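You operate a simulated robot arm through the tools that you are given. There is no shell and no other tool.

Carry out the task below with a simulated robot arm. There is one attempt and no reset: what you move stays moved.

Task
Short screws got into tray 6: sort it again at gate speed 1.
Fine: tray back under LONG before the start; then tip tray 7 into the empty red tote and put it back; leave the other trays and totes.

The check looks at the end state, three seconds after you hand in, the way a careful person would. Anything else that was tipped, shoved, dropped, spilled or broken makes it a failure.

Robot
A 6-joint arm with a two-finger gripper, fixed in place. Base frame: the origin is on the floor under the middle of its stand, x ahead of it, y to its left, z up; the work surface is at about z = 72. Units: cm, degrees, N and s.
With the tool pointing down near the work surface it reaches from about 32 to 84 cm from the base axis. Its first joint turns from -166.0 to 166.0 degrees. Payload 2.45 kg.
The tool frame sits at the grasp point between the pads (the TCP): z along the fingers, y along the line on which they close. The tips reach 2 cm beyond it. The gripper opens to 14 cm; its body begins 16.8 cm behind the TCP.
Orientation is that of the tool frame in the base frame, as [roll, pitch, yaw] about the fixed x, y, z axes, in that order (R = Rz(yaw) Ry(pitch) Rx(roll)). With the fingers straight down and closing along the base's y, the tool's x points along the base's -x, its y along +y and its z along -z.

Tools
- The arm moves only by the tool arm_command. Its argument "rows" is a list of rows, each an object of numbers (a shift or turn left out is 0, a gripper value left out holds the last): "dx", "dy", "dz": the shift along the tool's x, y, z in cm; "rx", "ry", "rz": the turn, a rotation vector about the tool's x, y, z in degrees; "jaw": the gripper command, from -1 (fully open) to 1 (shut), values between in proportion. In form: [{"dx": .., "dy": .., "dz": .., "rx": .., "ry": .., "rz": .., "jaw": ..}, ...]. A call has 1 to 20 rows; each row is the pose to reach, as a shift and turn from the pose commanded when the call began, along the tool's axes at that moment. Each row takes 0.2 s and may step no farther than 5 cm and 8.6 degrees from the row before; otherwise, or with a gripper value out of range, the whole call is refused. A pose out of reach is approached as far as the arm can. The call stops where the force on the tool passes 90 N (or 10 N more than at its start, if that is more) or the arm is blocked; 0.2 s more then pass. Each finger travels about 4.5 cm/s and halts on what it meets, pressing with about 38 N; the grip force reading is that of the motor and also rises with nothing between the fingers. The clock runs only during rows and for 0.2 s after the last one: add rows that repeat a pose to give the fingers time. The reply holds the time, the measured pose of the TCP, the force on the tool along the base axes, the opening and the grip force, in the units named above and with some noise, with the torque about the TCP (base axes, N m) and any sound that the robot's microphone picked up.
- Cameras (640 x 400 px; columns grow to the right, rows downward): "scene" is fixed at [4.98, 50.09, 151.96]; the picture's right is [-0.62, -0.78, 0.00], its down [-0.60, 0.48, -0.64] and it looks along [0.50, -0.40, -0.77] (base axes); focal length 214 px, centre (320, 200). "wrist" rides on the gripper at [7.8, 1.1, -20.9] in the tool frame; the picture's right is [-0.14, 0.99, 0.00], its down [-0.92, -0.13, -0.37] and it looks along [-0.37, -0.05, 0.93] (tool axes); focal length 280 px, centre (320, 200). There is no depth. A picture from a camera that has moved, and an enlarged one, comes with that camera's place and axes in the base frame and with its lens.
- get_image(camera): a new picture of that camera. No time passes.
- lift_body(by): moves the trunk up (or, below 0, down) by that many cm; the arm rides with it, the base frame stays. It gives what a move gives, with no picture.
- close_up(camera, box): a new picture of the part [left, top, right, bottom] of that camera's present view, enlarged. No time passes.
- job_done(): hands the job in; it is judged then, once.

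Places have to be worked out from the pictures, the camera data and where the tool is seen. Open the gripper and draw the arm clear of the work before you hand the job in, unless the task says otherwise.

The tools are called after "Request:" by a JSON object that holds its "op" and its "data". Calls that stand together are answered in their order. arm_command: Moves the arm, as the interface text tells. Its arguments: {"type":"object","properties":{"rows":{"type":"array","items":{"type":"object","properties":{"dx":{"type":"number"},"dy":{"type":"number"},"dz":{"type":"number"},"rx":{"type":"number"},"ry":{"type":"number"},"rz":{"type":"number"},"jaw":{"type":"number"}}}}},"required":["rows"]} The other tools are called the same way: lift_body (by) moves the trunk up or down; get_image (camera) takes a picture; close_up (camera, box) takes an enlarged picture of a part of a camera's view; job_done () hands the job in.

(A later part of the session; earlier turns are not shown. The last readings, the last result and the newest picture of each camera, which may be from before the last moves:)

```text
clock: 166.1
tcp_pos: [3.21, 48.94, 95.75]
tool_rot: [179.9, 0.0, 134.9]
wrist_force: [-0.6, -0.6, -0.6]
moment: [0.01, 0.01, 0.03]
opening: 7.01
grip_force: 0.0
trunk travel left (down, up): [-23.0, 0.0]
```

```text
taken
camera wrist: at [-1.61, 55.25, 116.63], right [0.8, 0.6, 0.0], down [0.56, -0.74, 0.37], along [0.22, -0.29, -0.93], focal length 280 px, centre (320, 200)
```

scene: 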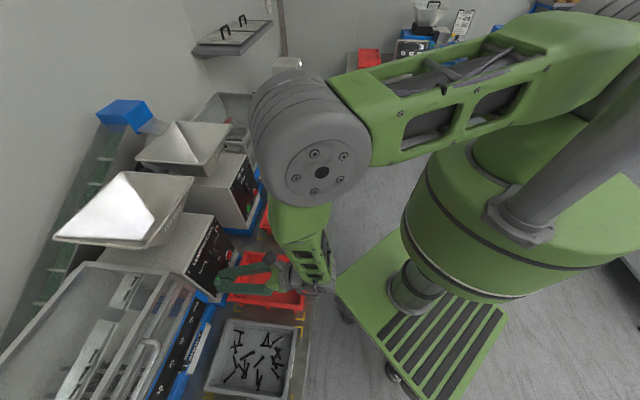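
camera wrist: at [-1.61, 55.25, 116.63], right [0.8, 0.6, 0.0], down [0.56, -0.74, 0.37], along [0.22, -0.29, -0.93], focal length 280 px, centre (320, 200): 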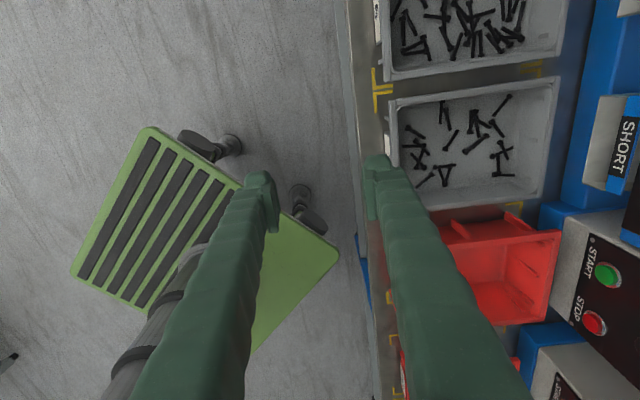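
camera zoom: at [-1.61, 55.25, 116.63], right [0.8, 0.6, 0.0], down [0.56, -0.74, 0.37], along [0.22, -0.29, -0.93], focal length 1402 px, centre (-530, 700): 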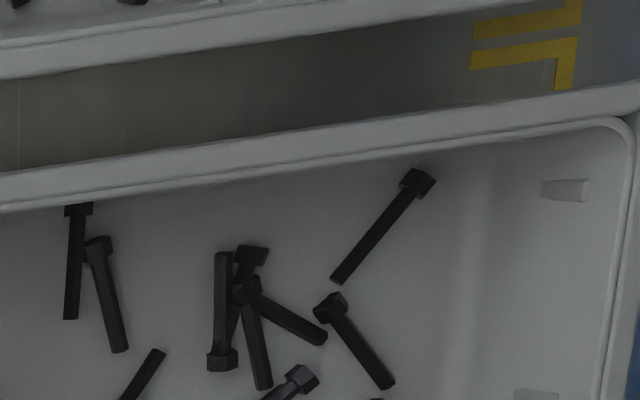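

Request:
{"op": "close_up", "data": {"camera": "wrist", "box": [390, 0, 490, 80]}}

Request:
{"op": "close_up", "data": {"camera": "wrist", "box": [450, 0, 550, 80]}}

Request:
{"op": "close_up", "data": {"camera": "wrist", "box": [390, 110, 520, 210]}}

```text
5.00 times, centred on (440, 40) of wrist
camera zoom: at [-1.61, 55.25, 116.63], right [0.8, 0.6, 0.0], down [0.56, -0.74, 0.37], along [0.22, -0.29, -0.93], focal length 1402 px, centre (-280, 1000)
```

zoom: 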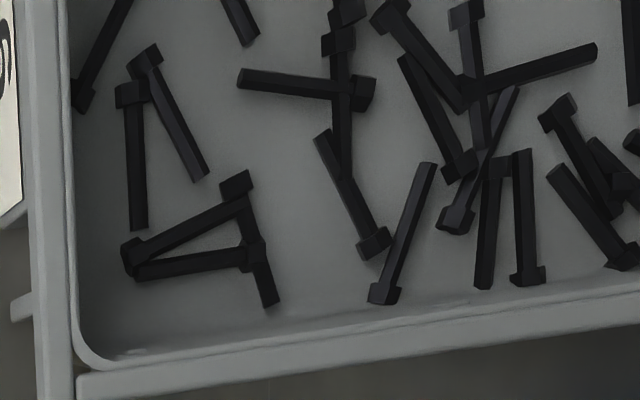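

```text
5.00 times, centred on (500, 40) of wrist
camera zoom: at [-1.61, 55.25, 116.63], right [0.8, 0.6, 0.0], down [0.56, -0.74, 0.37], along [0.22, -0.29, -0.93], focal length 1402 px, centre (-580, 1000)
```

zoom: 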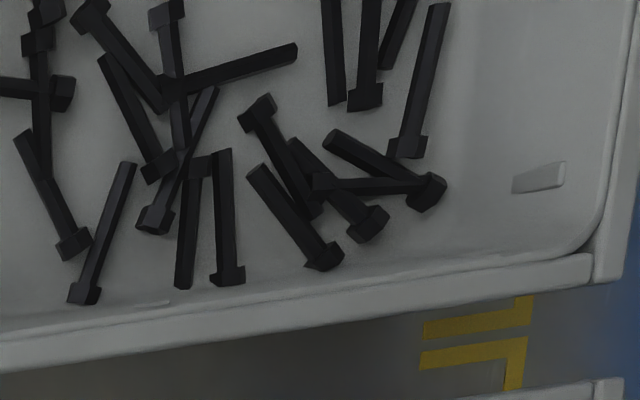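

```text
4.00 times, centred on (455, 160) of wrist
camera zoom: at [-1.61, 55.25, 116.63], right [0.8, 0.6, 0.0], down [0.56, -0.74, 0.37], along [0.22, -0.29, -0.93], focal length 1122 px, centre (-220, 360)
```

zoom: 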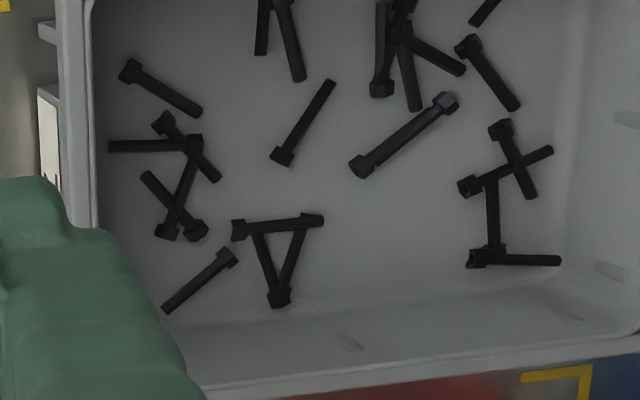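

All the screws in both trays measure about 3.4–3.6 cm, so length can't be judged by eye. The gate did divert about six into SHORT at speed 1, which fits the stray shorts. Next is tray 7 into the empty red tote. I'll first rehearse that pour without a load beside the tote.

Request:
{"op": "arm_command", "data": {"rows": [{"dx": -4, "dy": 0.4}, {"dx": -8, "dy": 0.8}, {"dx": -12, "dy": 1.1}, {"dx": -16, "dy": 1.4}]}}

```text
clock: 167.1
tcp_pos: [15.63, 38.86, 95.93]
tool_rot: [179.8, -0.1, 134.9]
wrist_force: [-0.4, 0.4, -0.3]
moment: [0.05, 0.05, 0.01]
opening: 6.99
grip_force: 0.1
trunk travel left (down, up): [-23.0, 0.0]
```

Request:
{"op": "arm_command", "data": {"rows": [{"dx": 0.04, "dy": 0.38, "dz": -1.58, "rx": 4, "ry": 5.91, "rz": 1.04}, {"dx": -0.02, "dy": 0.99, "dz": -3.11, "rx": 7.97, "ry": 11.75, "rz": 2.5}, {"dx": -0.16, "dy": 1.8, "dz": -4.56, "rx": 11.9, "ry": 17.5, "rz": 4.36}, {"dx": -0.39, "dy": 2.82, "dz": -5.91, "rx": 15.77, "ry": 23.14, "rz": 6.64}, {"dx": -0.71, "dy": 4.02, "dz": -7.13, "rx": 19.54, "ry": 28.68, "rz": 9.32}, {"dx": -1.1, "dy": 5.38, "dz": -8.21, "rx": 23.2, "ry": 34.07, "rz": 12.4}, {"dx": -1.6, "dy": 6.88, "dz": -9.11, "rx": 26.73, "ry": 39.32, "rz": 15.89}, {"dx": -2.15, "dy": 8.5, "dz": -9.83, "rx": 30.09, "ry": 44.4, "rz": 19.77}, {"dx": -3, "dy": 9.01, "dz": -10.45, "rx": 29.38, "ry": 51.78, "rz": 23.06}, {"dx": -3.95, "dy": 9.45, "dz": -10.97, "rx": 28.57, "ry": 59.16, "rz": 26.34}, {"dx": -4.97, "dy": 9.8, "dz": -11.38, "rx": 27.63, "ry": 66.54, "rz": 29.62}, {"dx": -6.07, "dy": 10.05, "dz": -11.68, "rx": 26.57, "ry": 73.91, "rz": 32.91}, {"dx": -7.2, "dy": 10.2, "dz": -11.85, "rx": 25.39, "ry": 81.26, "rz": 36.18}, {"dx": -8.37, "dy": 10.24, "dz": -11.91, "rx": 24.07, "ry": 88.61, "rz": 39.45}, {"dx": -9.53, "dy": 10.18, "dz": -11.83, "rx": 22.62, "ry": 95.94, "rz": 42.72}]}}

Request:
{"op": "get_image", "data": {"camera": "scene"}}

```text
clock: 170.3
tcp_pos: [29.46, 39.1, 107.68]
tool_rot: [-81.8, -48.1, 23.4]
wrist_force: [-0.4, 0.1, -0.7]
moment: [0.02, -0.02, 0.01]
opening: 7.0
grip_force: 0.0
out of reach, approached as far as the arm can: row 1
trunk travel left (down, up): [-23.0, 0.0]
```

```text
taken
```

scene: 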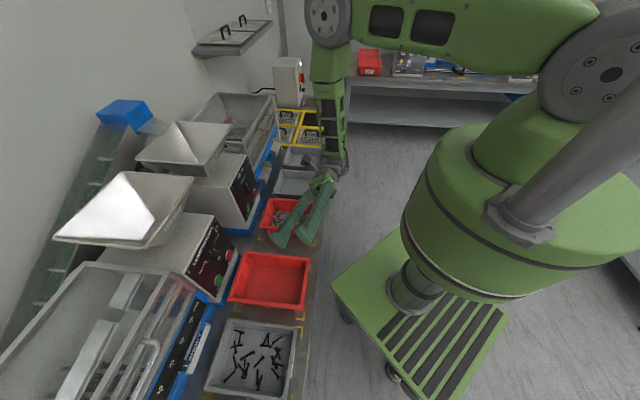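

The pour motion over the tote is reachable. I'll unwind it and return to a level tool.

Request:
{"op": "arm_command", "data": {"rows": [{"dx": -0.48, "dy": -0.46, "dz": 0.55, "rx": -1.74, "ry": -7.38, "rz": -3.29}, {"dx": -0.97, "dy": -0.93, "dz": 1.1, "rx": -3.48, "ry": -14.76, "rz": -6.57}, {"dx": -1.45, "dy": -1.39, "dz": 1.65, "rx": -5.22, "ry": -22.14, "rz": -9.86}, {"dx": -1.94, "dy": -1.86, "dz": 2.19, "rx": -6.96, "ry": -29.52, "rz": -13.14}, {"dx": -2.42, "dy": -2.32, "dz": 2.74, "rx": -8.7, "ry": -36.9, "rz": -16.43}, {"dx": -2.9, "dy": -2.78, "dz": 3.29, "rx": -10.44, "ry": -44.28, "rz": -19.72}, {"dx": -3.39, "dy": -3.25, "dz": 3.84, "rx": -12.18, "ry": -51.66, "rz": -23.0}, {"dx": -3.87, "dy": -3.71, "dz": 4.39, "rx": -13.92, "ry": -59.04, "rz": -26.29}, {"dx": -4.35, "dy": -4.17, "dz": 4.94, "rx": -15.66, "ry": -66.42, "rz": -29.58}, {"dx": -4.84, "dy": -4.64, "dz": 5.48, "rx": -17.4, "ry": -73.8, "rz": -32.86}, {"dx": -5.32, "dy": -5.1, "dz": 6.03, "rx": -19.14, "ry": -81.18, "rz": -36.15}, {"dx": -5.81, "dy": -5.57, "dz": 6.58, "rx": -20.88, "ry": -88.56, "rz": -39.43}, {"dx": -6.29, "dy": -6.03, "dz": 7.13, "rx": -22.62, "ry": -95.94, "rz": -42.72}]}}

```text
clock: 173.1
tcp_pos: [18.27, 41.12, 107.69]
tool_rot: [179.8, 0.1, 135.0]
wrist_force: [-0.5, 0.3, -0.2]
moment: [-0.04, -0.01, -0.01]
opening: 7.0
grip_force: 0.0
trunk travel left (down, up): [-23.0, 0.0]
```

Request:
{"op": "arm_command", "data": {"rows": [{"dx": 3.5, "dy": 1.4, "jaw": 0.286}, {"dx": 7, "dy": 2.8}, {"dx": 10.5, "dy": 4.2}, {"dx": 13.14, "dy": 5.4}, {"dx": 13.14, "dy": 5.4, "dz": 4}, {"dx": 13.14, "dy": 5.4, "dz": 8.5}, {"dx": 13.14, "dy": 5.4, "dz": 13}, {"dx": 13.14, "dy": 5.4, "dz": 17.5}, {"dx": 13.14, "dy": 5.4, "dz": 21.5}, {"dx": 13.14, "dy": 5.4, "dz": 21.5}]}}

Request:
{"op": "get_image", "data": {"camera": "wrist"}}

Request:
{"op": "close_up", "data": {"camera": "wrist", "box": [230, 60, 430, 240]}}

```text
clock: 175.3
tcp_pos: [12.96, 54.23, 86.06]
tool_rot: [179.9, -0.1, 134.9]
wrist_force: [0.3, -0.6, 0.0]
moment: [0.0, 0.01, -0.01]
opening: 5.01
grip_force: 0.0
trunk travel left (down, up): [-23.0, 0.0]
```

```text
taken
camera wrist: at [8.09, 60.51, 106.87], right [0.8, 0.6, 0.0], down [0.56, -0.74, 0.37], along [0.22, -0.29, -0.93], focal length 280 px, centre (320, 200)
```

wrist: 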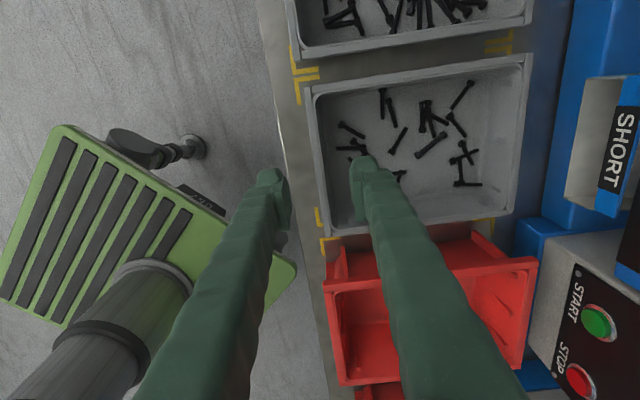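

```text
2.22 times, centred on (330, 150) of wrist
camera zoom: at [8.09, 60.51, 106.87], right [0.8, 0.6, 0.0], down [0.56, -0.74, 0.37], along [0.22, -0.29, -0.93], focal length 623 px, centre (298, 311)
```

zoom: 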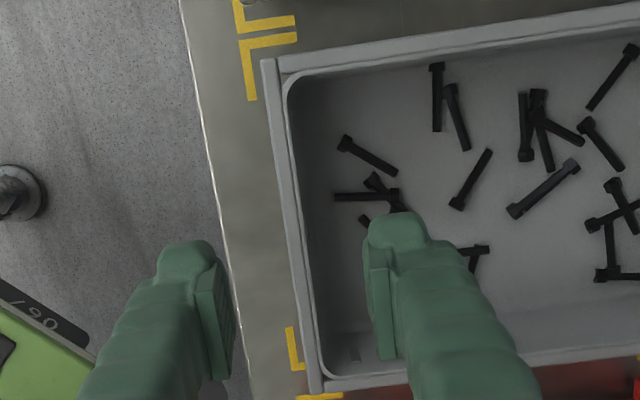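

Well centred over tray 7's wall (r=47.5, t=−29.2). I'll descend to the same grip height as before.

Request:
{"op": "arm_command", "data": {"rows": [{"dz": 2.5}, {"dz": 5}, {"dz": 7}, {"dz": 8.5}, {"dz": 9.5}, {"dz": 10.1}, {"dz": 10.1}]}}

Request:
{"op": "close_up", "data": {"camera": "wrist", "box": [230, 60, 430, 240]}}

```text
clock: 176.9
tcp_pos: [12.99, 54.27, 75.94]
tool_rot: [180.0, 0.0, 134.9]
wrist_force: [0.0, -0.4, -0.2]
moment: [0.0, 0.03, -0.01]
opening: 5.01
grip_force: 0.0
trunk travel left (down, up): [-23.0, 0.0]
```

```text
2.22 times, centred on (330, 150) of wrist
camera zoom: at [8.16, 60.5, 96.8], right [0.8, 0.6, 0.0], down [0.56, -0.74, 0.37], along [0.22, -0.29, -0.93], focal length 623 px, centre (298, 311)
```

zoom: 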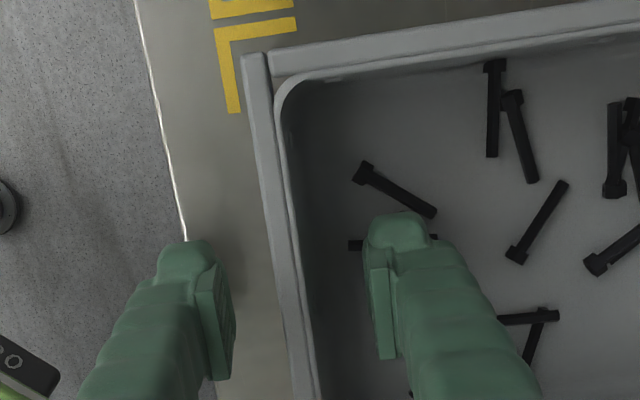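

Request:
{"op": "arm_command", "data": {"rows": [{"jaw": 1}, {"jaw": 1}, {"jaw": 1}, {"jaw": 1}, {"jaw": 1}, {"jaw": 1}]}}

Request:
{"op": "close_up", "data": {"camera": "wrist", "box": [230, 60, 530, 260]}}

```text
clock: 178.3
tcp_pos: [12.98, 54.35, 75.99]
tool_rot: [179.9, 0.0, 134.9]
wrist_force: [0.5, 0.0, 1.1]
moment: [0.39, -0.44, 0.06]
opening: 0.87
grip_force: 36.4
trunk travel left (down, up): [-23.0, 0.0]
```

```text
2.00 times, centred on (380, 160) of wrist
camera zoom: at [8.16, 60.51, 96.83], right [0.8, 0.6, 0.0], down [0.56, -0.74, 0.37], along [0.22, -0.29, -0.93], focal length 561 px, centre (200, 280)
```

zoom: 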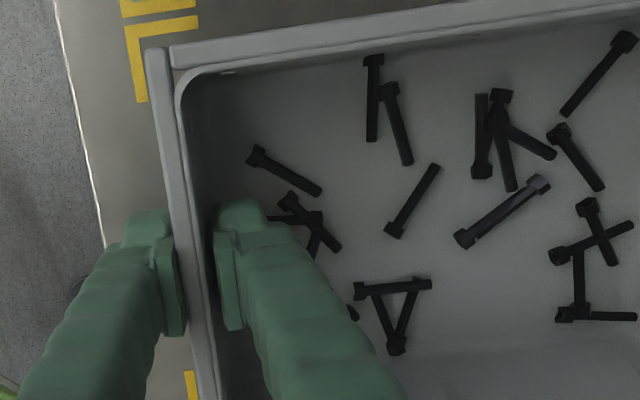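

Same grip as before (0.87 cm, 36 N). I'll lift slowly and check.

Request:
{"op": "arm_command", "data": {"rows": [{"dz": -0.3}, {"dz": -0.7}, {"dz": -1.2}, {"dz": -1.8}, {"dz": -2.5}, {"dz": -3.2}, {"dz": -3.9}, {"dz": -4.6}, {"dz": -5.2}, {"dz": -5.6}, {"dz": -5.8}, {"dz": -5.8}]}}

Request:
{"op": "get_image", "data": {"camera": "wrist"}}

```text
clock: 180.9
tcp_pos: [12.96, 54.16, 81.92]
tool_rot: [179.9, 0.0, 134.9]
wrist_force: [0.0, 1.0, -3.2]
moment: [-0.17, 0.18, -0.02]
opening: 0.69
grip_force: 34.5
trunk travel left (down, up): [-23.0, 0.0]
```

```text
taken
camera wrist: at [8.16, 60.41, 102.66], right [0.8, 0.6, 0.0], down [0.56, -0.74, 0.37], along [0.22, -0.29, -0.93], focal length 280 px, centre (320, 200)
```

wrist: 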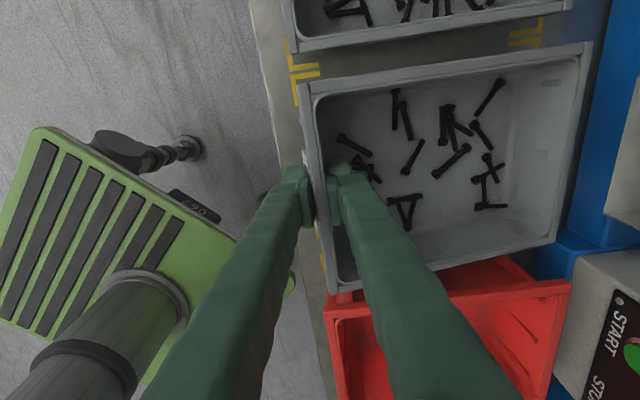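

Tray 7 is up (−3.2 N) and steady. I'll raise it higher, then shift toward the tote.

Request:
{"op": "arm_command", "data": {"rows": [{"dz": -0.5}, {"dz": -1.3}, {"dz": -2.5, "dy": -0.3}, {"dz": -4, "dy": -0.8}, {"dz": -5.7, "dy": -1.5}, {"dz": -7.5, "dy": -2.3}, {"dz": -9.3, "dy": -3.2}, {"dz": -11.1, "dy": -4.2}, {"dz": -12.8, "dy": -5.2}, {"dz": -14.2, "dy": -6.2}, {"dz": -15.2, "dy": -7}, {"dz": -15.6, "dy": -7.4}, {"dz": -15.6, "dy": -7.4}]}}

Request:
{"op": "get_image", "data": {"camera": "wrist"}}

```text
clock: 183.7
tcp_pos: [7.7, 48.98, 97.36]
tool_rot: [179.9, 0.0, 134.9]
wrist_force: [-0.7, 0.1, -2.6]
moment: [-0.21, 0.22, 0.0]
opening: 0.72
grip_force: 35.4
trunk travel left (down, up): [-23.0, 0.0]
```

```text
taken
camera wrist: at [2.86, 55.18, 118.17], right [0.8, 0.6, 0.0], down [0.56, -0.74, 0.37], along [0.22, -0.29, -0.93], focal length 280 px, centre (320, 200)
```

wrist: 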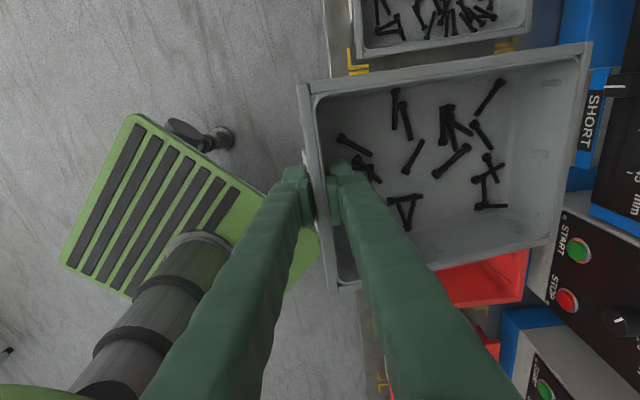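

Request:
{"op": "arm_command", "data": {"rows": [{"dx": -0.5}, {"dx": -1.4}, {"dx": -2.8}, {"dx": -4.6}, {"dx": -6.4}, {"dx": -8.2}, {"dx": -9.9}, {"dx": -11.3}, {"dx": -12.3}, {"dx": -12.8}, {"dx": -12.8}]}}

Request:
{"op": "get_image", "data": {"camera": "wrist"}}

Request:
{"op": "get_image", "data": {"camera": "scene"}}

```text
clock: 186.1
tcp_pos: [16.59, 39.9, 97.36]
tool_rot: [179.9, 0.0, 134.8]
wrist_force: [0.3, -0.4, -3.2]
moment: [-0.23, 0.21, 0.0]
opening: 0.69
grip_force: 35.0
trunk travel left (down, up): [-23.0, 0.0]
```

```text
taken
camera wrist: at [11.91, 46.07, 118.24], right [0.8, 0.6, 0.0], down [0.56, -0.74, 0.37], along [0.22, -0.29, -0.93], focal length 280 px, centre (320, 200)
```

wrist: 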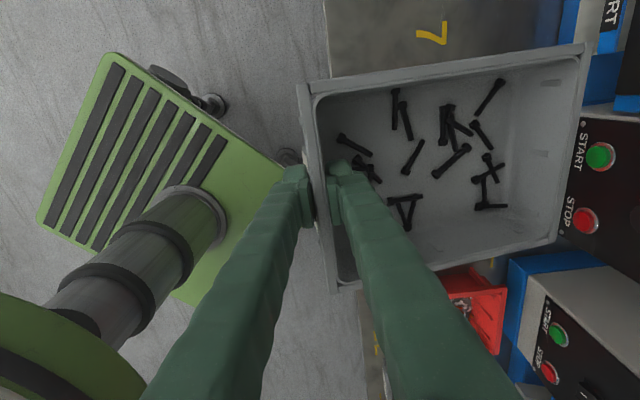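

```text
taken
```

scene: 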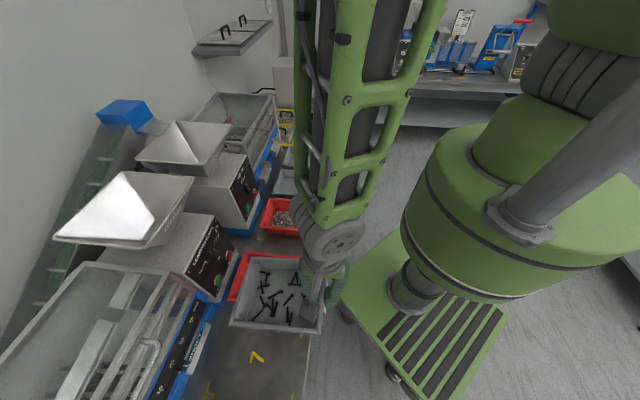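

Tray 7 is over the tote's near side, with its far corner above the tote at about (61, −8). I'll start the slow corner pour, lowering that corner toward the tote.

Request:
{"op": "arm_command", "data": {"rows": [{"dx": 0.02, "dy": 0.19, "dz": -0.58, "rx": 2, "ry": 2.96, "rz": 0.5}, {"dx": 0.04, "dy": 0.38, "dz": -1.14, "rx": 4, "ry": 5.91, "rz": 1.04}, {"dx": 0.01, "dy": 0.68, "dz": -1.69, "rx": 5.98, "ry": 8.83, "rz": 1.75}, {"dx": -0.02, "dy": 0.99, "dz": -2.23, "rx": 7.97, "ry": 11.75, "rz": 2.5}, {"dx": -0.09, "dy": 1.4, "dz": -2.74, "rx": 9.93, "ry": 14.6, "rz": 3.4}, {"dx": -0.16, "dy": 1.8, "dz": -3.25, "rx": 11.9, "ry": 17.5, "rz": 4.36}, {"dx": -0.27, "dy": 2.3, "dz": -3.7, "rx": 13.8, "ry": 20.3, "rz": 5.45}, {"dx": -0.39, "dy": 2.82, "dz": -4.16, "rx": 15.77, "ry": 23.14, "rz": 6.64}, {"dx": -0.55, "dy": 3.4, "dz": -4.56, "rx": 17.65, "ry": 25.9, "rz": 7.95}, {"dx": -0.71, "dy": 4.02, "dz": -4.94, "rx": 19.54, "ry": 28.68, "rz": 9.32}, {"dx": -0.9, "dy": 4.7, "dz": -5.27, "rx": 21.4, "ry": 31.4, "rz": 10.8}, {"dx": -1.1, "dy": 5.38, "dz": -5.58, "rx": 23.2, "ry": 34.07, "rz": 12.4}, {"dx": -1.35, "dy": 6.1, "dz": -5.83, "rx": 25, "ry": 36.7, "rz": 14.1}, {"dx": -1.6, "dy": 6.88, "dz": -6.05, "rx": 26.73, "ry": 39.32, "rz": 15.89}, {"dx": -1.87, "dy": 7.7, "dz": -6.19, "rx": 28.4, "ry": 41.9, "rz": 17.8}, {"dx": -2.15, "dy": 8.5, "dz": -6.33, "rx": 30.09, "ry": 44.4, "rz": 19.77}]}}

Request:
{"op": "get_image", "data": {"camera": "wrist"}}

Request:
{"op": "get_image", "data": {"camera": "scene"}}

```text
clock: 189.5
tcp_pos: [24.24, 44.33, 103.69]
tool_rot: [-136.7, -34.8, 99.4]
wrist_force: [0.0, -0.1, -3.0]
moment: [-0.19, 0.13, -0.03]
opening: 0.68
grip_force: 35.3
out of reach, approached as far as the arm can: row 1, 2
trunk travel left (down, up): [-23.0, 0.0]
```

```text
taken
camera wrist: at [39.48, 45.02, 119.98], right [0.67, 0.39, -0.64], down [0.31, -0.92, -0.23], along [-0.68, -0.05, -0.74], focal length 280 px, centre (320, 200)
```

wrist: 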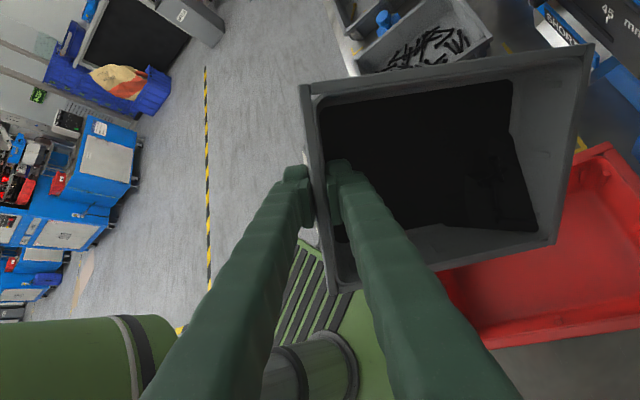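

```text
taken
```

scene: 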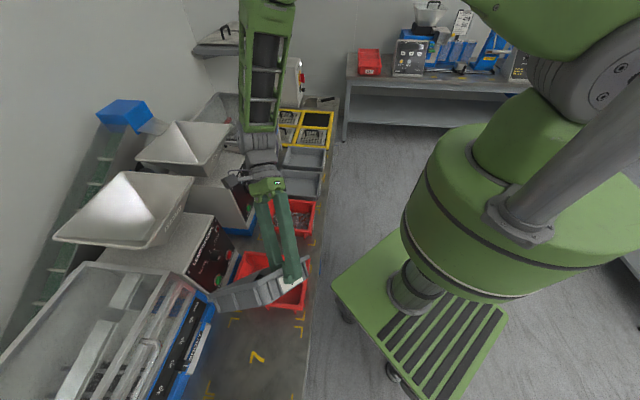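

The screws are still in the tray's dark corner (−3.0 N). I'll continue the roll slowly so they drop into the tote.

Request:
{"op": "arm_command", "data": {"rows": [{"dx": 0.02, "dy": 0.08, "dz": -0.58, "ry": 3.96, "rz": 0.56}, {"dx": 0.03, "dy": 0.16, "dz": -1.15, "ry": 7.92, "rz": 1.11}, {"dx": -0.03, "dy": 0.24, "dz": -1.73, "ry": 11.88, "rz": 1.67}, {"dx": -0.1, "dy": 0.32, "dz": -2.3, "ry": 15.84, "rz": 2.22}, {"dx": -0.24, "dy": 0.4, "dz": -2.86, "ry": 19.8, "rz": 2.78}, {"dx": -0.39, "dy": 0.48, "dz": -3.41, "ry": 23.77, "rz": 3.34}, {"dx": -0.6, "dy": 0.55, "dz": -3.95, "ry": 27.7, "rz": 3.9}, {"dx": -0.84, "dy": 0.63, "dz": -4.47, "ry": 31.7, "rz": 4.45}, {"dx": -1.12, "dy": 0.7, "dz": -4.98, "ry": 35.6, "rz": 5.0}, {"dx": -1.43, "dy": 0.77, "dz": -5.47, "ry": 39.6, "rz": 5.56}, {"dx": -1.78, "dy": 0.83, "dz": -5.93, "ry": 43.6, "rz": 6.1}, {"dx": -2.15, "dy": 0.89, "dz": -6.37, "ry": 47.5, "rz": 6.67}, {"dx": -2.56, "dy": 0.95, "dz": -6.78, "ry": 51.5, "rz": 7.2}, {"dx": -3.0, "dy": 1.0, "dz": -7.16, "ry": 55.5, "rz": 7.78}, {"dx": -3.0, "dy": 1.0, "dz": -7.16, "ry": 55.5, "rz": 7.78}, {"dx": -3.0, "dy": 1.0, "dz": -7.16, "ry": 55.5, "rz": 7.78}]}}

Request:
{"op": "get_image", "data": {"camera": "wrist"}}

Request:
{"op": "get_image", "data": {"camera": "scene"}}

```text
clock: 192.9
tcp_pos: [30.65, 40.24, 105.7]
tool_rot: [-81.8, -48.1, 23.6]
wrist_force: [-0.5, 0.5, -0.9]
moment: [-0.12, 0.1, 0.03]
opening: 0.71
grip_force: 34.6
trunk travel left (down, up): [-23.0, 0.0]
```

```text
taken
camera wrist: at [46.38, 24.73, 108.84], right [0.53, 0.38, -0.76], down [-0.46, -0.62, -0.64], along [-0.71, 0.69, -0.15], focal length 280 px, centre (320, 200)
```

wrist: 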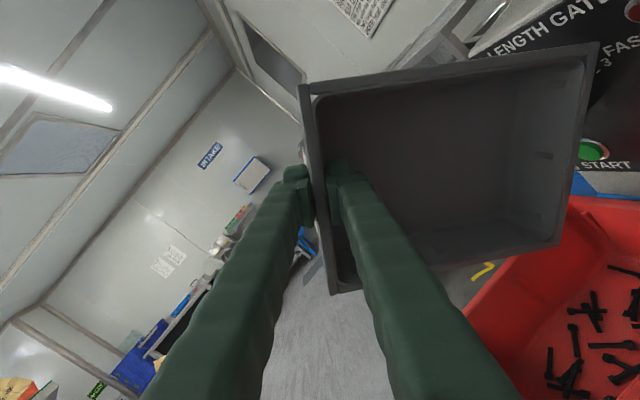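

```text
taken
```

scene: 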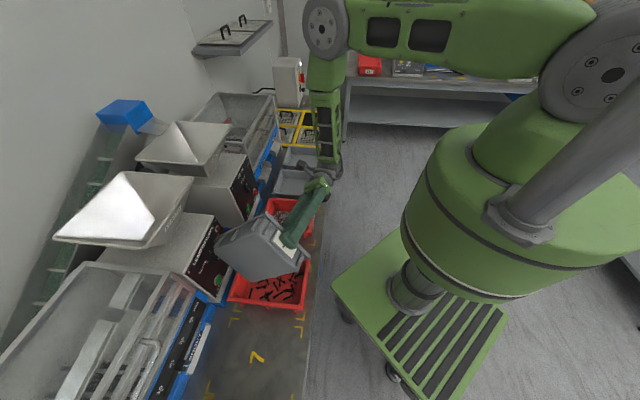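

The screws are in the red tote and the load has dropped to about −1 N. I'll check for stragglers in the tray and strays around the tote.

Request:
{"op": "close_up", "data": {"camera": "wrist", "box": [290, 40, 610, 300]}}

Request:
{"op": "close_up", "data": {"camera": "wrist", "box": [430, 180, 640, 400]}}

Request:
{"op": "close_up", "data": {"camera": "scene", "box": [190, 200, 340, 340]}}

```text
1.54 times, centred on (450, 170) of wrist
camera zoom: at [46.38, 24.73, 108.84], right [0.53, 0.38, -0.76], down [-0.46, -0.62, -0.64], along [-0.71, 0.69, -0.15], focal length 431 px, centre (120, 246)
```

zoom: 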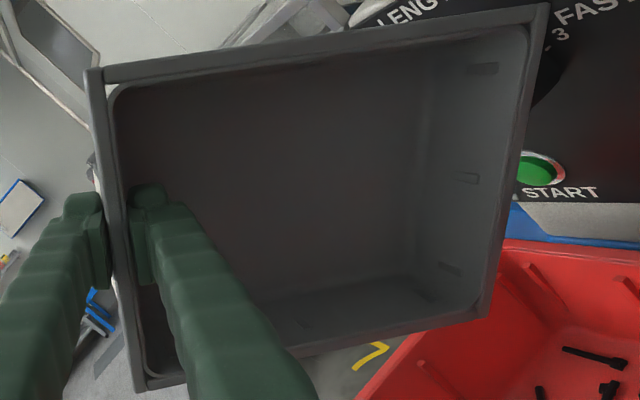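

```text
1.82 times, centred on (535, 290) of wrist
camera zoom: at [46.38, 24.73, 108.84], right [0.53, 0.38, -0.76], down [-0.46, -0.62, -0.64], along [-0.71, 0.69, -0.15], focal length 510 px, centre (-71, 36)
```

zoom: 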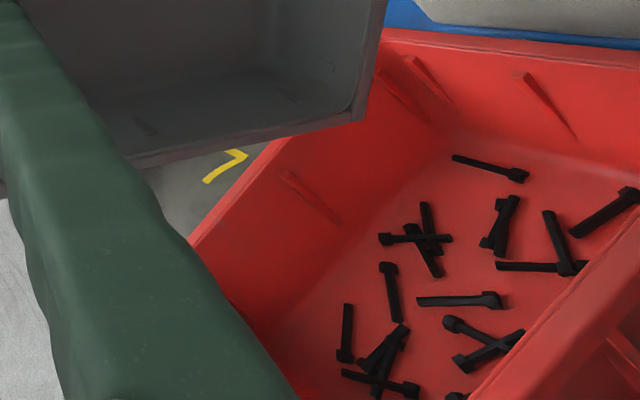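

```text
2.86 times, centred on (265, 270) of scene
camera zoom: at [4.98, 50.09, 151.96], right [-0.62, -0.78, 0.0], down [-0.6, 0.48, -0.64], along [0.5, -0.4, -0.77], focal length 613 px, centre (477, 0)
```

zoom: 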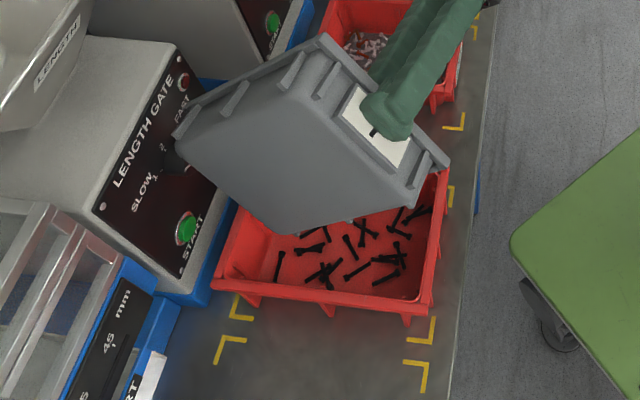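

All screws are in the tote, with none on the bench. The tray's upper corner is close to the panel knob, so I'll first draw the tray straight inward and up before unwinding.

Request:
{"op": "arm_command", "data": {"rows": [{"dx": -0.22, "dy": -1.4, "dz": -0.25}, {"dx": -0.45, "dy": -2.85, "dz": -0.5}, {"dx": -0.67, "dy": -4.3, "dz": -0.77}, {"dx": -0.89, "dy": -5.68, "dz": -1.03}]}}

Request:
{"op": "get_image", "data": {"camera": "scene"}}

Request:
{"op": "close_up", "data": {"camera": "scene", "box": [180, 200, 330, 340]}}

```text
clock: 193.9
tcp_pos: [27.06, 36.77, 108.81]
tool_rot: [-81.8, -48.1, 23.6]
wrist_force: [0.7, -0.3, -0.5]
moment: [-0.14, 0.04, 0.0]
opening: 0.66
grip_force: 34.9
trunk travel left (down, up): [-23.0, 0.0]
```

```text
taken
```

scene: 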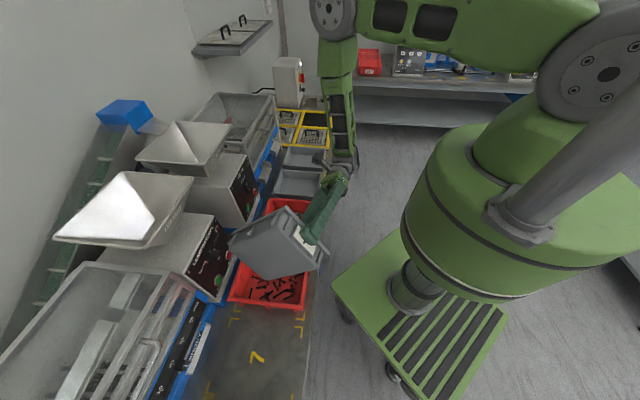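

```text
2.86 times, centred on (255, 270) of scene
camera zoom: at [4.98, 50.09, 151.96], right [-0.62, -0.78, 0.0], down [-0.6, 0.48, -0.64], along [0.5, -0.4, -0.77], focal length 613 px, centre (506, 0)
```

zoom: 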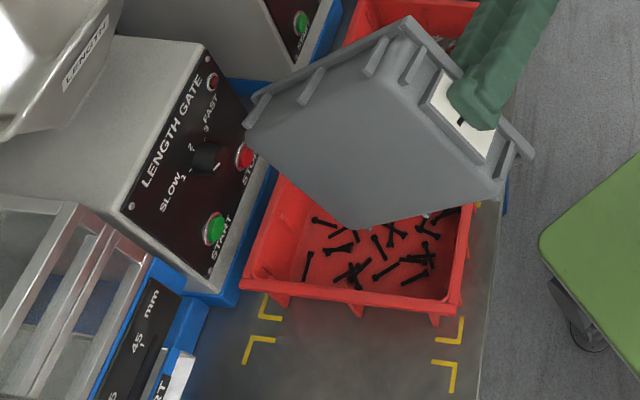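

Clear of the knob, and the knob hasn't moved. Now I'll unwind to level while moving toward tray 7's side.

Request:
{"op": "arm_command", "data": {"rows": [{"dx": -0.32, "dy": -0.27, "dz": 0.64, "rx": -1.74, "ry": -7.38, "rz": -3.29}, {"dx": -0.64, "dy": -0.54, "dz": 1.28, "rx": -3.48, "ry": -14.76, "rz": -6.57}, {"dx": -0.96, "dy": -0.81, "dz": 1.92, "rx": -5.22, "ry": -22.14, "rz": -9.86}, {"dx": -1.28, "dy": -1.07, "dz": 2.57, "rx": -6.96, "ry": -29.52, "rz": -13.14}, {"dx": -1.6, "dy": -1.34, "dz": 3.21, "rx": -8.7, "ry": -36.9, "rz": -16.43}, {"dx": -1.92, "dy": -1.61, "dz": 3.85, "rx": -10.44, "ry": -44.28, "rz": -19.72}, {"dx": -2.25, "dy": -1.88, "dz": 4.49, "rx": -12.18, "ry": -51.66, "rz": -23.0}, {"dx": -2.57, "dy": -2.15, "dz": 5.13, "rx": -13.92, "ry": -59.04, "rz": -26.29}, {"dx": -2.89, "dy": -2.42, "dz": 5.77, "rx": -15.66, "ry": -66.42, "rz": -29.58}, {"dx": -3.21, "dy": -2.68, "dz": 6.42, "rx": -17.4, "ry": -73.8, "rz": -32.86}, {"dx": -3.53, "dy": -2.95, "dz": 7.06, "rx": -19.14, "ry": -81.18, "rz": -36.15}, {"dx": -3.85, "dy": -3.22, "dz": 7.7, "rx": -20.88, "ry": -88.56, "rz": -39.43}, {"dx": -4.17, "dy": -3.49, "dz": 8.34, "rx": -22.62, "ry": -95.94, "rz": -42.72}]}}

Request:
{"op": "get_image", "data": {"camera": "wrist"}}

Request:
{"op": "get_image", "data": {"camera": "scene"}}

```text
clock: 196.7
tcp_pos: [18.19, 41.34, 108.77]
tool_rot: [179.9, 0.1, 135.0]
wrist_force: [-0.4, 0.9, -1.7]
moment: [-0.15, 0.08, -0.01]
opening: 0.7
grip_force: 35.3
trunk travel left (down, up): [-23.0, 0.0]
```

```text
taken
camera wrist: at [13.28, 47.67, 129.61], right [0.8, 0.6, 0.0], down [0.56, -0.74, 0.37], along [0.23, -0.29, -0.93], focal length 280 px, centre (320, 200)
```

wrist: 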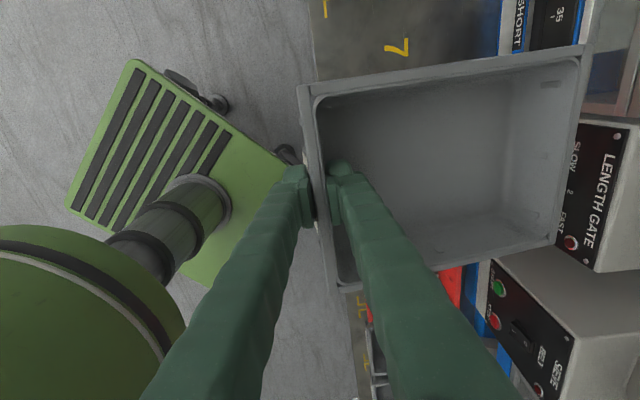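

```text
taken
```

scene: 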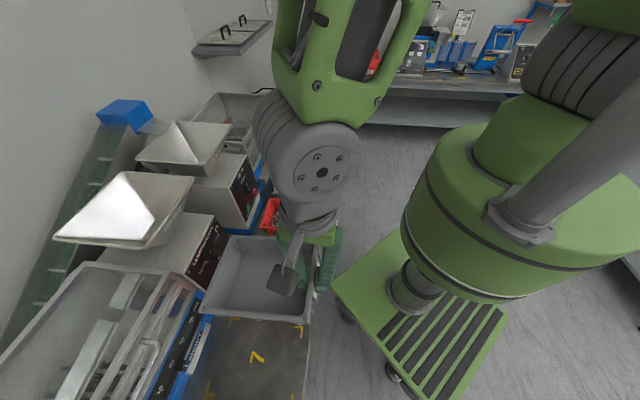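

Tray 7 is level and empty. I'll carry it back over its place, which is marked "7" on the bench.

Request:
{"op": "arm_command", "data": {"rows": [{"dx": 0.8, "dy": 0.2}, {"dx": 2.4, "dy": 0.5}, {"dx": 4.6, "dy": 1}, {"dx": 7, "dy": 1.5}, {"dx": 9.4, "dy": 1.9}, {"dx": 11.4, "dy": 2.2}, {"dx": 12.5, "dy": 2.4}, {"dx": 12.88, "dy": 2.4}, {"dx": 12.88, "dy": 2.4, "dz": 1}, {"dx": 12.88, "dy": 2.4, "dz": 3}, {"dx": 12.88, "dy": 2.4, "dz": 6}, {"dx": 12.88, "dy": 2.4, "dz": 9.5}, {"dx": 12.88, "dy": 2.4, "dz": 13}, {"dx": 12.88, "dy": 2.4, "dz": 16.5}, {"dx": 12.88, "dy": 2.4, "dz": 19}, {"dx": 12.88, "dy": 2.4, "dz": 20.5}, {"dx": 12.88, "dy": 2.4, "dz": 20.5}]}}

Request:
{"op": "get_image", "data": {"camera": "wrist"}}

```text
clock: 200.3
tcp_pos: [10.85, 52.22, 88.21]
tool_rot: [180.0, 0.0, 134.9]
wrist_force: [0.1, 0.8, -1.6]
moment: [-0.1, 0.1, -0.01]
opening: 0.69
grip_force: 34.7
trunk travel left (down, up): [-23.0, 0.0]
```

```text
taken
camera wrist: at [6.09, 58.39, 109.06], right [0.8, 0.6, 0.0], down [0.56, -0.74, 0.37], along [0.22, -0.29, -0.93], focal length 280 px, centre (320, 200)
```

wrist: 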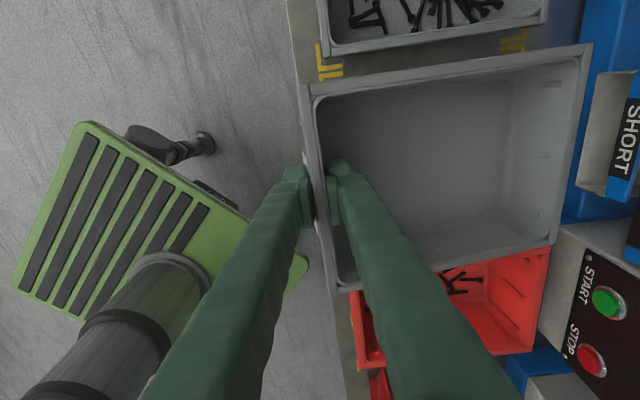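

Request:
{"op": "arm_command", "data": {"rows": [{"dy": 0.7}, {"dy": 1.8}, {"dy": 2.6}, {"dy": 3.0}, {"dy": 3.0, "dz": 1}, {"dy": 3.0, "dz": 2.5}, {"dy": 3.0, "dz": 4}, {"dy": 3.0, "dz": 5.5}, {"dy": 3.0, "dz": 7}, {"dy": 3.0, "dz": 8.2}, {"dy": 3.0, "dz": 8.9}, {"dy": 3.0, "dz": 8.9}]}}

Request:
{"op": "get_image", "data": {"camera": "wrist"}}

```text
clock: 202.9
tcp_pos: [13.07, 54.32, 79.23]
tool_rot: [180.0, 0.0, 134.9]
wrist_force: [0.4, -0.8, -1.5]
moment: [-0.07, 0.06, -0.02]
opening: 0.67
grip_force: 35.3
trunk travel left (down, up): [-23.0, 0.0]
```

```text
taken
camera wrist: at [8.27, 60.57, 100.19], right [0.8, 0.6, 0.0], down [0.56, -0.74, 0.37], along [0.22, -0.29, -0.93], focal length 280 px, centre (320, 200)
```

wrist: 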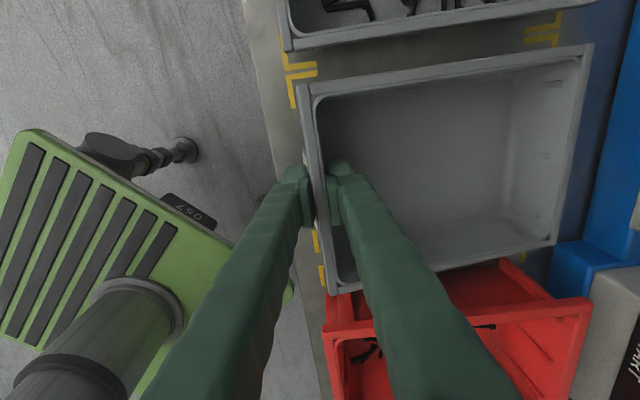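

The tray is aligned with its marks. I'll lower it the rest of the way in small steps until the bench takes it.

Request:
{"op": "arm_command", "data": {"rows": [{"dz": 0.4}, {"dz": 0.8}, {"dz": 1.2}, {"dz": 1.6}, {"dz": 2.0}, {"dz": 2.0}]}}

Request:
{"op": "arm_command", "data": {"rows": [{"dz": 0.2}, {"dz": 0.4}, {"dz": 0.6}, {"dz": 0.6}]}}

Request:
{"op": "get_image", "data": {"camera": "wrist"}}

```text
clock: 204.3
tcp_pos: [13.02, 54.44, 77.41]
tool_rot: [179.8, 0.1, 134.9]
wrist_force: [1.5, -1.0, 2.1]
moment: [0.45, -0.24, -0.3]
opening: 0.73
grip_force: 35.5
trunk travel left (down, up): [-23.0, 0.0]
```

```text
clock: 205.3
tcp_pos: [13.02, 54.41, 76.84]
tool_rot: [179.9, -0.1, 134.9]
wrist_force: [-1.2, 1.1, 1.9]
moment: [0.55, -0.45, 0.38]
opening: 0.77
grip_force: 35.6
trunk travel left (down, up): [-23.0, 0.0]
```

```text
taken
camera wrist: at [8.23, 60.57, 97.64], right [0.8, 0.6, 0.0], down [0.56, -0.74, 0.37], along [0.22, -0.29, -0.93], focal length 280 px, centre (320, 200)
```

wrist: 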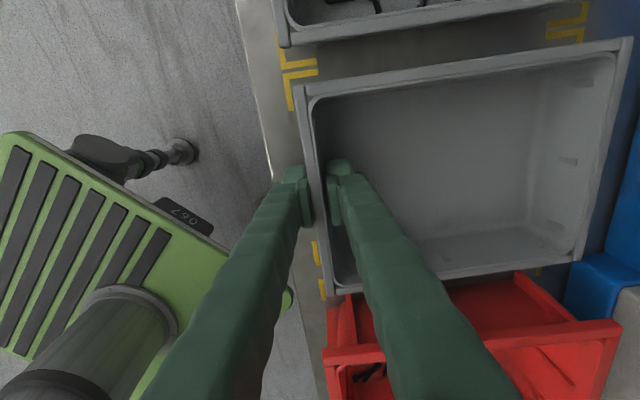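

Request:
{"op": "arm_command", "data": {"rows": [{"dz": 0.2}, {"dz": 0.4}, {"dz": 0.6}, {"dz": 0.6}]}}

```text
clock: 206.3
tcp_pos: [13.02, 54.23, 76.2]
tool_rot: [179.9, 0.0, 134.9]
wrist_force: [-0.4, -0.9, 2.8]
moment: [0.34, -0.49, 0.06]
opening: 0.84
grip_force: 36.1
trunk travel left (down, up): [-23.0, 0.0]
```

Request:
{"op": "arm_command", "data": {"rows": [{"dz": 0.1}, {"dz": 0.2}, {"dz": 0.2}]}}

Request:
{"op": "get_image", "data": {"camera": "wrist"}}

```text
clock: 207.1
tcp_pos: [13.07, 54.39, 76.01]
tool_rot: [179.8, 0.1, 135.0]
wrist_force: [-0.4, -1.3, 3.1]
moment: [0.39, -0.44, -0.04]
opening: 0.86
grip_force: 36.7
trunk travel left (down, up): [-23.0, 0.0]
```

```text
taken
camera wrist: at [8.25, 60.59, 96.81], right [0.8, 0.6, 0.0], down [0.56, -0.74, 0.37], along [0.22, -0.29, -0.93], focal length 280 px, centre (320, 200)
```

wrist: 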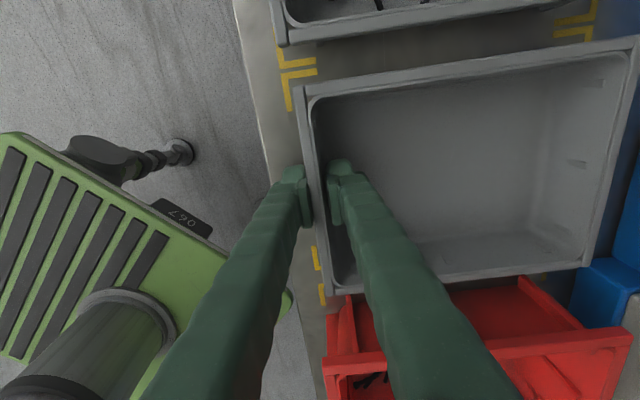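

The reading matches the moment I gripped it (0.86 cm, z 76.0), so the tray is seated. I'll open and lift away.

Request:
{"op": "arm_command", "data": {"rows": [{"jaw": 0.7}, {"jaw": 0.286}, {"jaw": 0.286}, {"jaw": 0.286}, {"jaw": 0.286}, {"dz": -2}, {"dz": -5}, {"dz": -9}, {"dz": -13}, {"dz": -17}, {"dz": -21}]}}

Request:
{"op": "get_image", "data": {"camera": "wrist"}}

Request:
{"op": "close_up", "data": {"camera": "wrist", "box": [280, 20, 540, 230]}}

```text
clock: 209.5
tcp_pos: [12.76, 54.2, 96.95]
tool_rot: [179.9, 0.1, 134.9]
wrist_force: [0.4, 0.0, -0.4]
moment: [0.02, 0.01, 0.0]
opening: 5.0
grip_force: 0.0
trunk travel left (down, up): [-23.0, 0.0]
```

```text
taken
camera wrist: at [7.98, 60.45, 117.84], right [0.8, 0.6, 0.0], down [0.56, -0.74, 0.37], along [0.22, -0.29, -0.93], focal length 280 px, centre (320, 200)
```

wrist: 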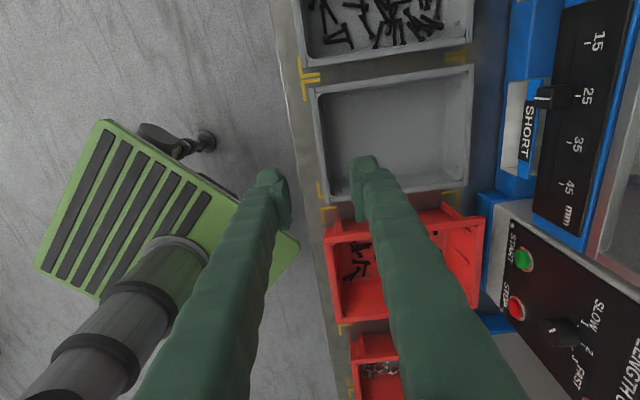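

```text
1.90 times, centred on (410, 125) of wrist
camera zoom: at [7.98, 60.45, 117.84], right [0.8, 0.6, 0.0], down [0.56, -0.74, 0.37], along [0.22, -0.29, -0.93], focal length 534 px, centre (149, 343)
```

zoom: 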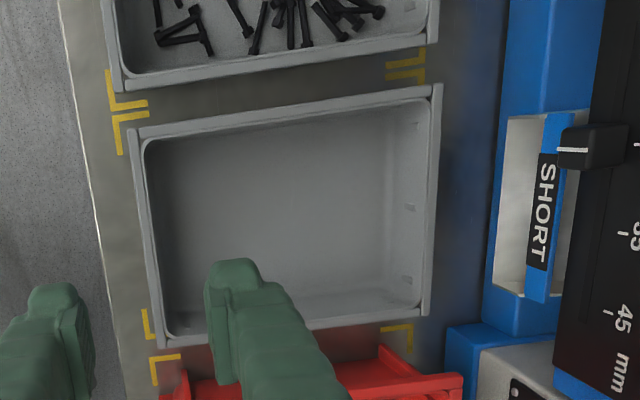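

Tray 7 sits between its marks. I'll open the gripper fully, move the arm up and inward clear of the work, and inspect everything.

Request:
{"op": "arm_command", "data": {"rows": [{"dz": -4, "dy": -1, "jaw": -1}, {"dz": -8, "dy": -2}, {"dz": -12, "dy": -3}, {"dz": -16, "dy": -4}, {"dz": -20, "dy": -5}, {"dz": -24, "dy": -5}, {"dz": -24, "dy": -5}, {"dz": -24, "dy": -5}]}}

Request:
{"op": "get_image", "data": {"camera": "wrist"}}

Request:
{"op": "get_image", "data": {"camera": "scene"}}

```text
clock: 211.3
tcp_pos: [9.46, 50.79, 120.95]
tool_rot: [179.9, 0.1, 134.9]
wrist_force: [0.6, 0.8, 0.6]
moment: [0.03, 0.03, -0.03]
opening: 13.98
grip_force: 0.0
trunk travel left (down, up): [-23.0, 0.0]
```

```text
taken
camera wrist: at [4.56, 56.9, 141.8], right [0.8, 0.6, 0.0], down [0.56, -0.74, 0.37], along [0.22, -0.29, -0.93], focal length 280 px, centre (320, 200)
```

wrist: 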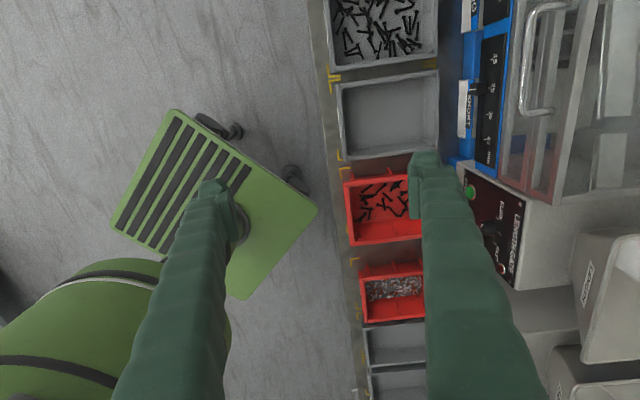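

```text
taken
```

scene: 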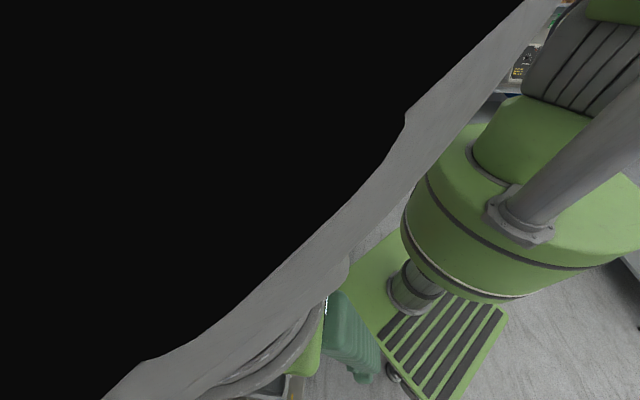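

The arm blocks the scene camera here, so I'll slide it along to the right side.

Request:
{"op": "arm_command", "data": {"rows": [{"dx": -4}, {"dx": -8.5}, {"dx": -13}, {"dx": -17.5}, {"dx": -22}, {"dx": -26.5}, {"dx": -31}, {"dx": -35.5}, {"dx": -40}, {"dx": -44}]}}

Request:
{"op": "get_image", "data": {"camera": "scene"}}

Request:
{"op": "get_image", "data": {"camera": "wrist"}}

```text
clock: 213.5
tcp_pos: [40.58, 19.68, 120.89]
tool_rot: [179.9, -0.1, 134.9]
wrist_force: [-0.5, 0.4, 0.2]
moment: [-0.01, 0.06, 0.02]
opening: 14.01
grip_force: 0.1
trunk travel left (down, up): [-23.0, 0.0]
```

```text
taken
```

scene: 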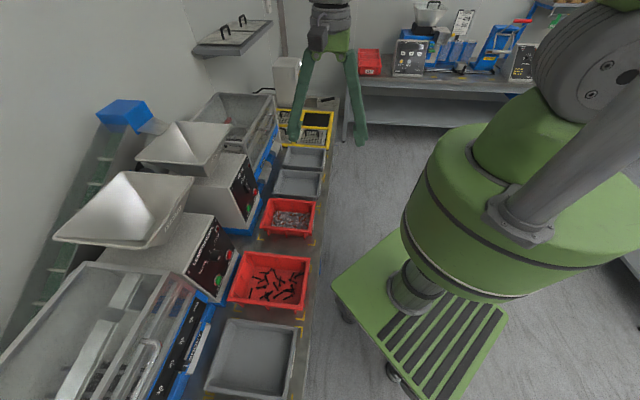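

```text
taken
camera wrist: at [35.7, 25.84, 141.65], right [0.8, 0.6, 0.0], down [0.56, -0.74, 0.37], along [0.22, -0.29, -0.93], focal length 280 px, centre (320, 200)
```

wrist: 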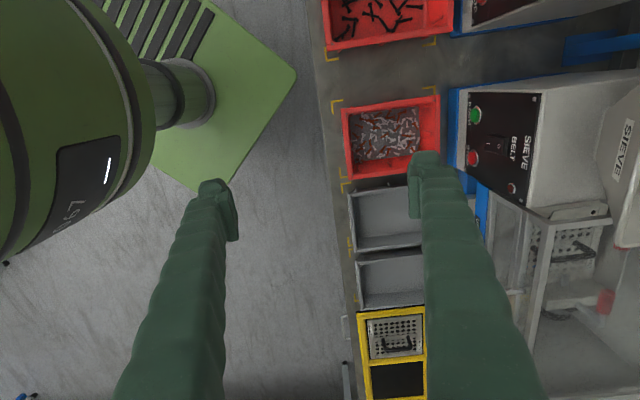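

Now the scene view is clear. I'll inspect the tote, tray 7, the bench, the gate and the hopper for strays.

Request:
{"op": "close_up", "data": {"camera": "scene", "box": [190, 240, 330, 400]}}

Request:
{"op": "close_up", "data": {"camera": "scene", "box": [220, 245, 320, 320]}}

Request:
{"op": "close_up", "data": {"camera": "scene", "box": [0, 150, 240, 400]}}

Request:
{"op": "close_up", "data": {"camera": "scene", "box": [200, 300, 310, 400]}}

```text
2.50 times, centred on (260, 320) of scene
camera zoom: at [4.98, 50.09, 151.96], right [-0.62, -0.78, 0.0], down [-0.6, 0.48, -0.64], along [0.5, -0.4, -0.77], focal length 536 px, centre (470, -100)
```

zoom: 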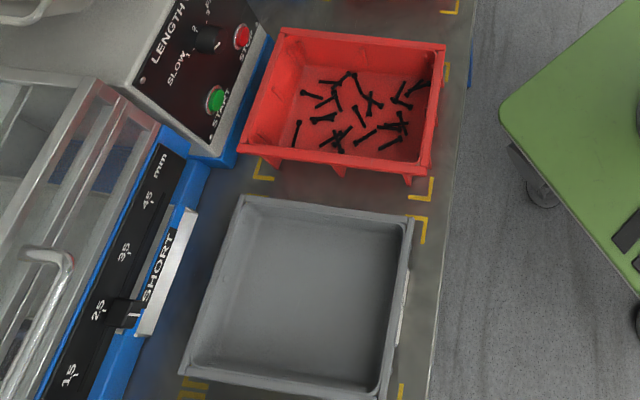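

```text
5.33 times, centred on (270, 282) of scene
camera zoom: at [4.98, 50.09, 151.96], right [-0.62, -0.78, 0.0], down [-0.6, 0.48, -0.64], along [0.5, -0.4, -0.77], focal length 1144 px, centre (587, -240)
```

zoom: 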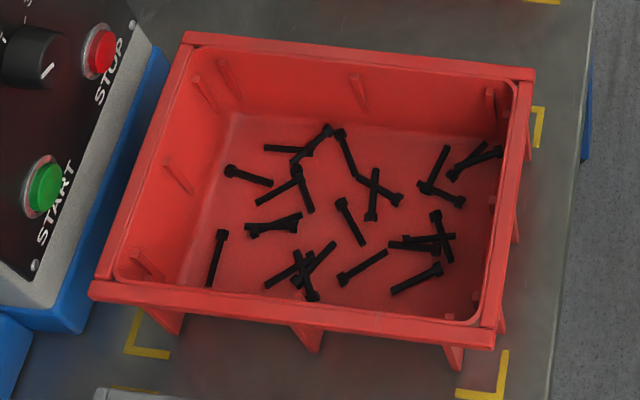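

```text
1.60 times, centred on (120, 275) of scene
camera zoom: at [4.98, 50.09, 151.96], right [-0.62, -0.78, 0.0], down [-0.6, 0.48, -0.64], along [0.5, -0.4, -0.77], focal length 343 px, centre (640, 80)
```

zoom: 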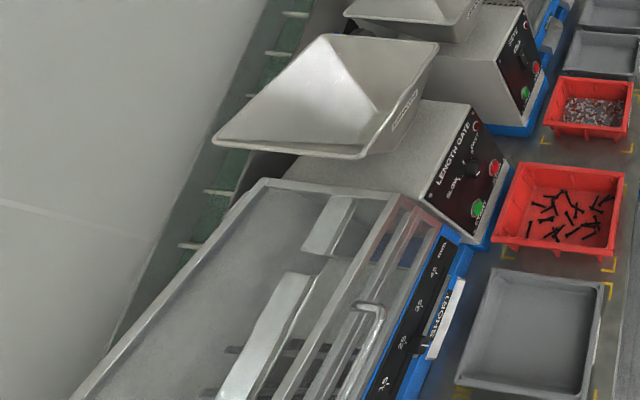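

```text
4.00 times, centred on (255, 350) of scene
camera zoom: at [4.98, 50.09, 151.96], right [-0.62, -0.78, 0.0], down [-0.6, 0.48, -0.64], along [0.5, -0.4, -0.77], focal length 858 px, centre (580, -400)
```

zoom: 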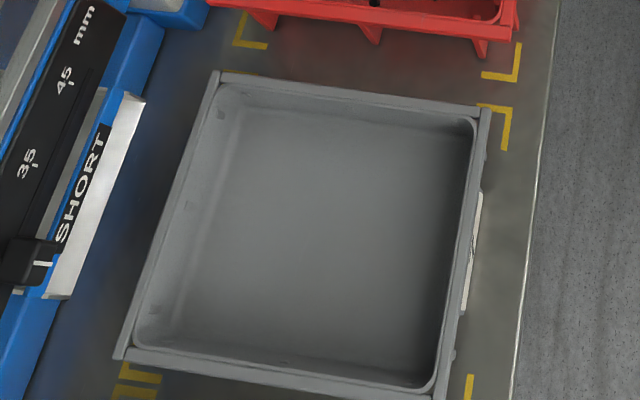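

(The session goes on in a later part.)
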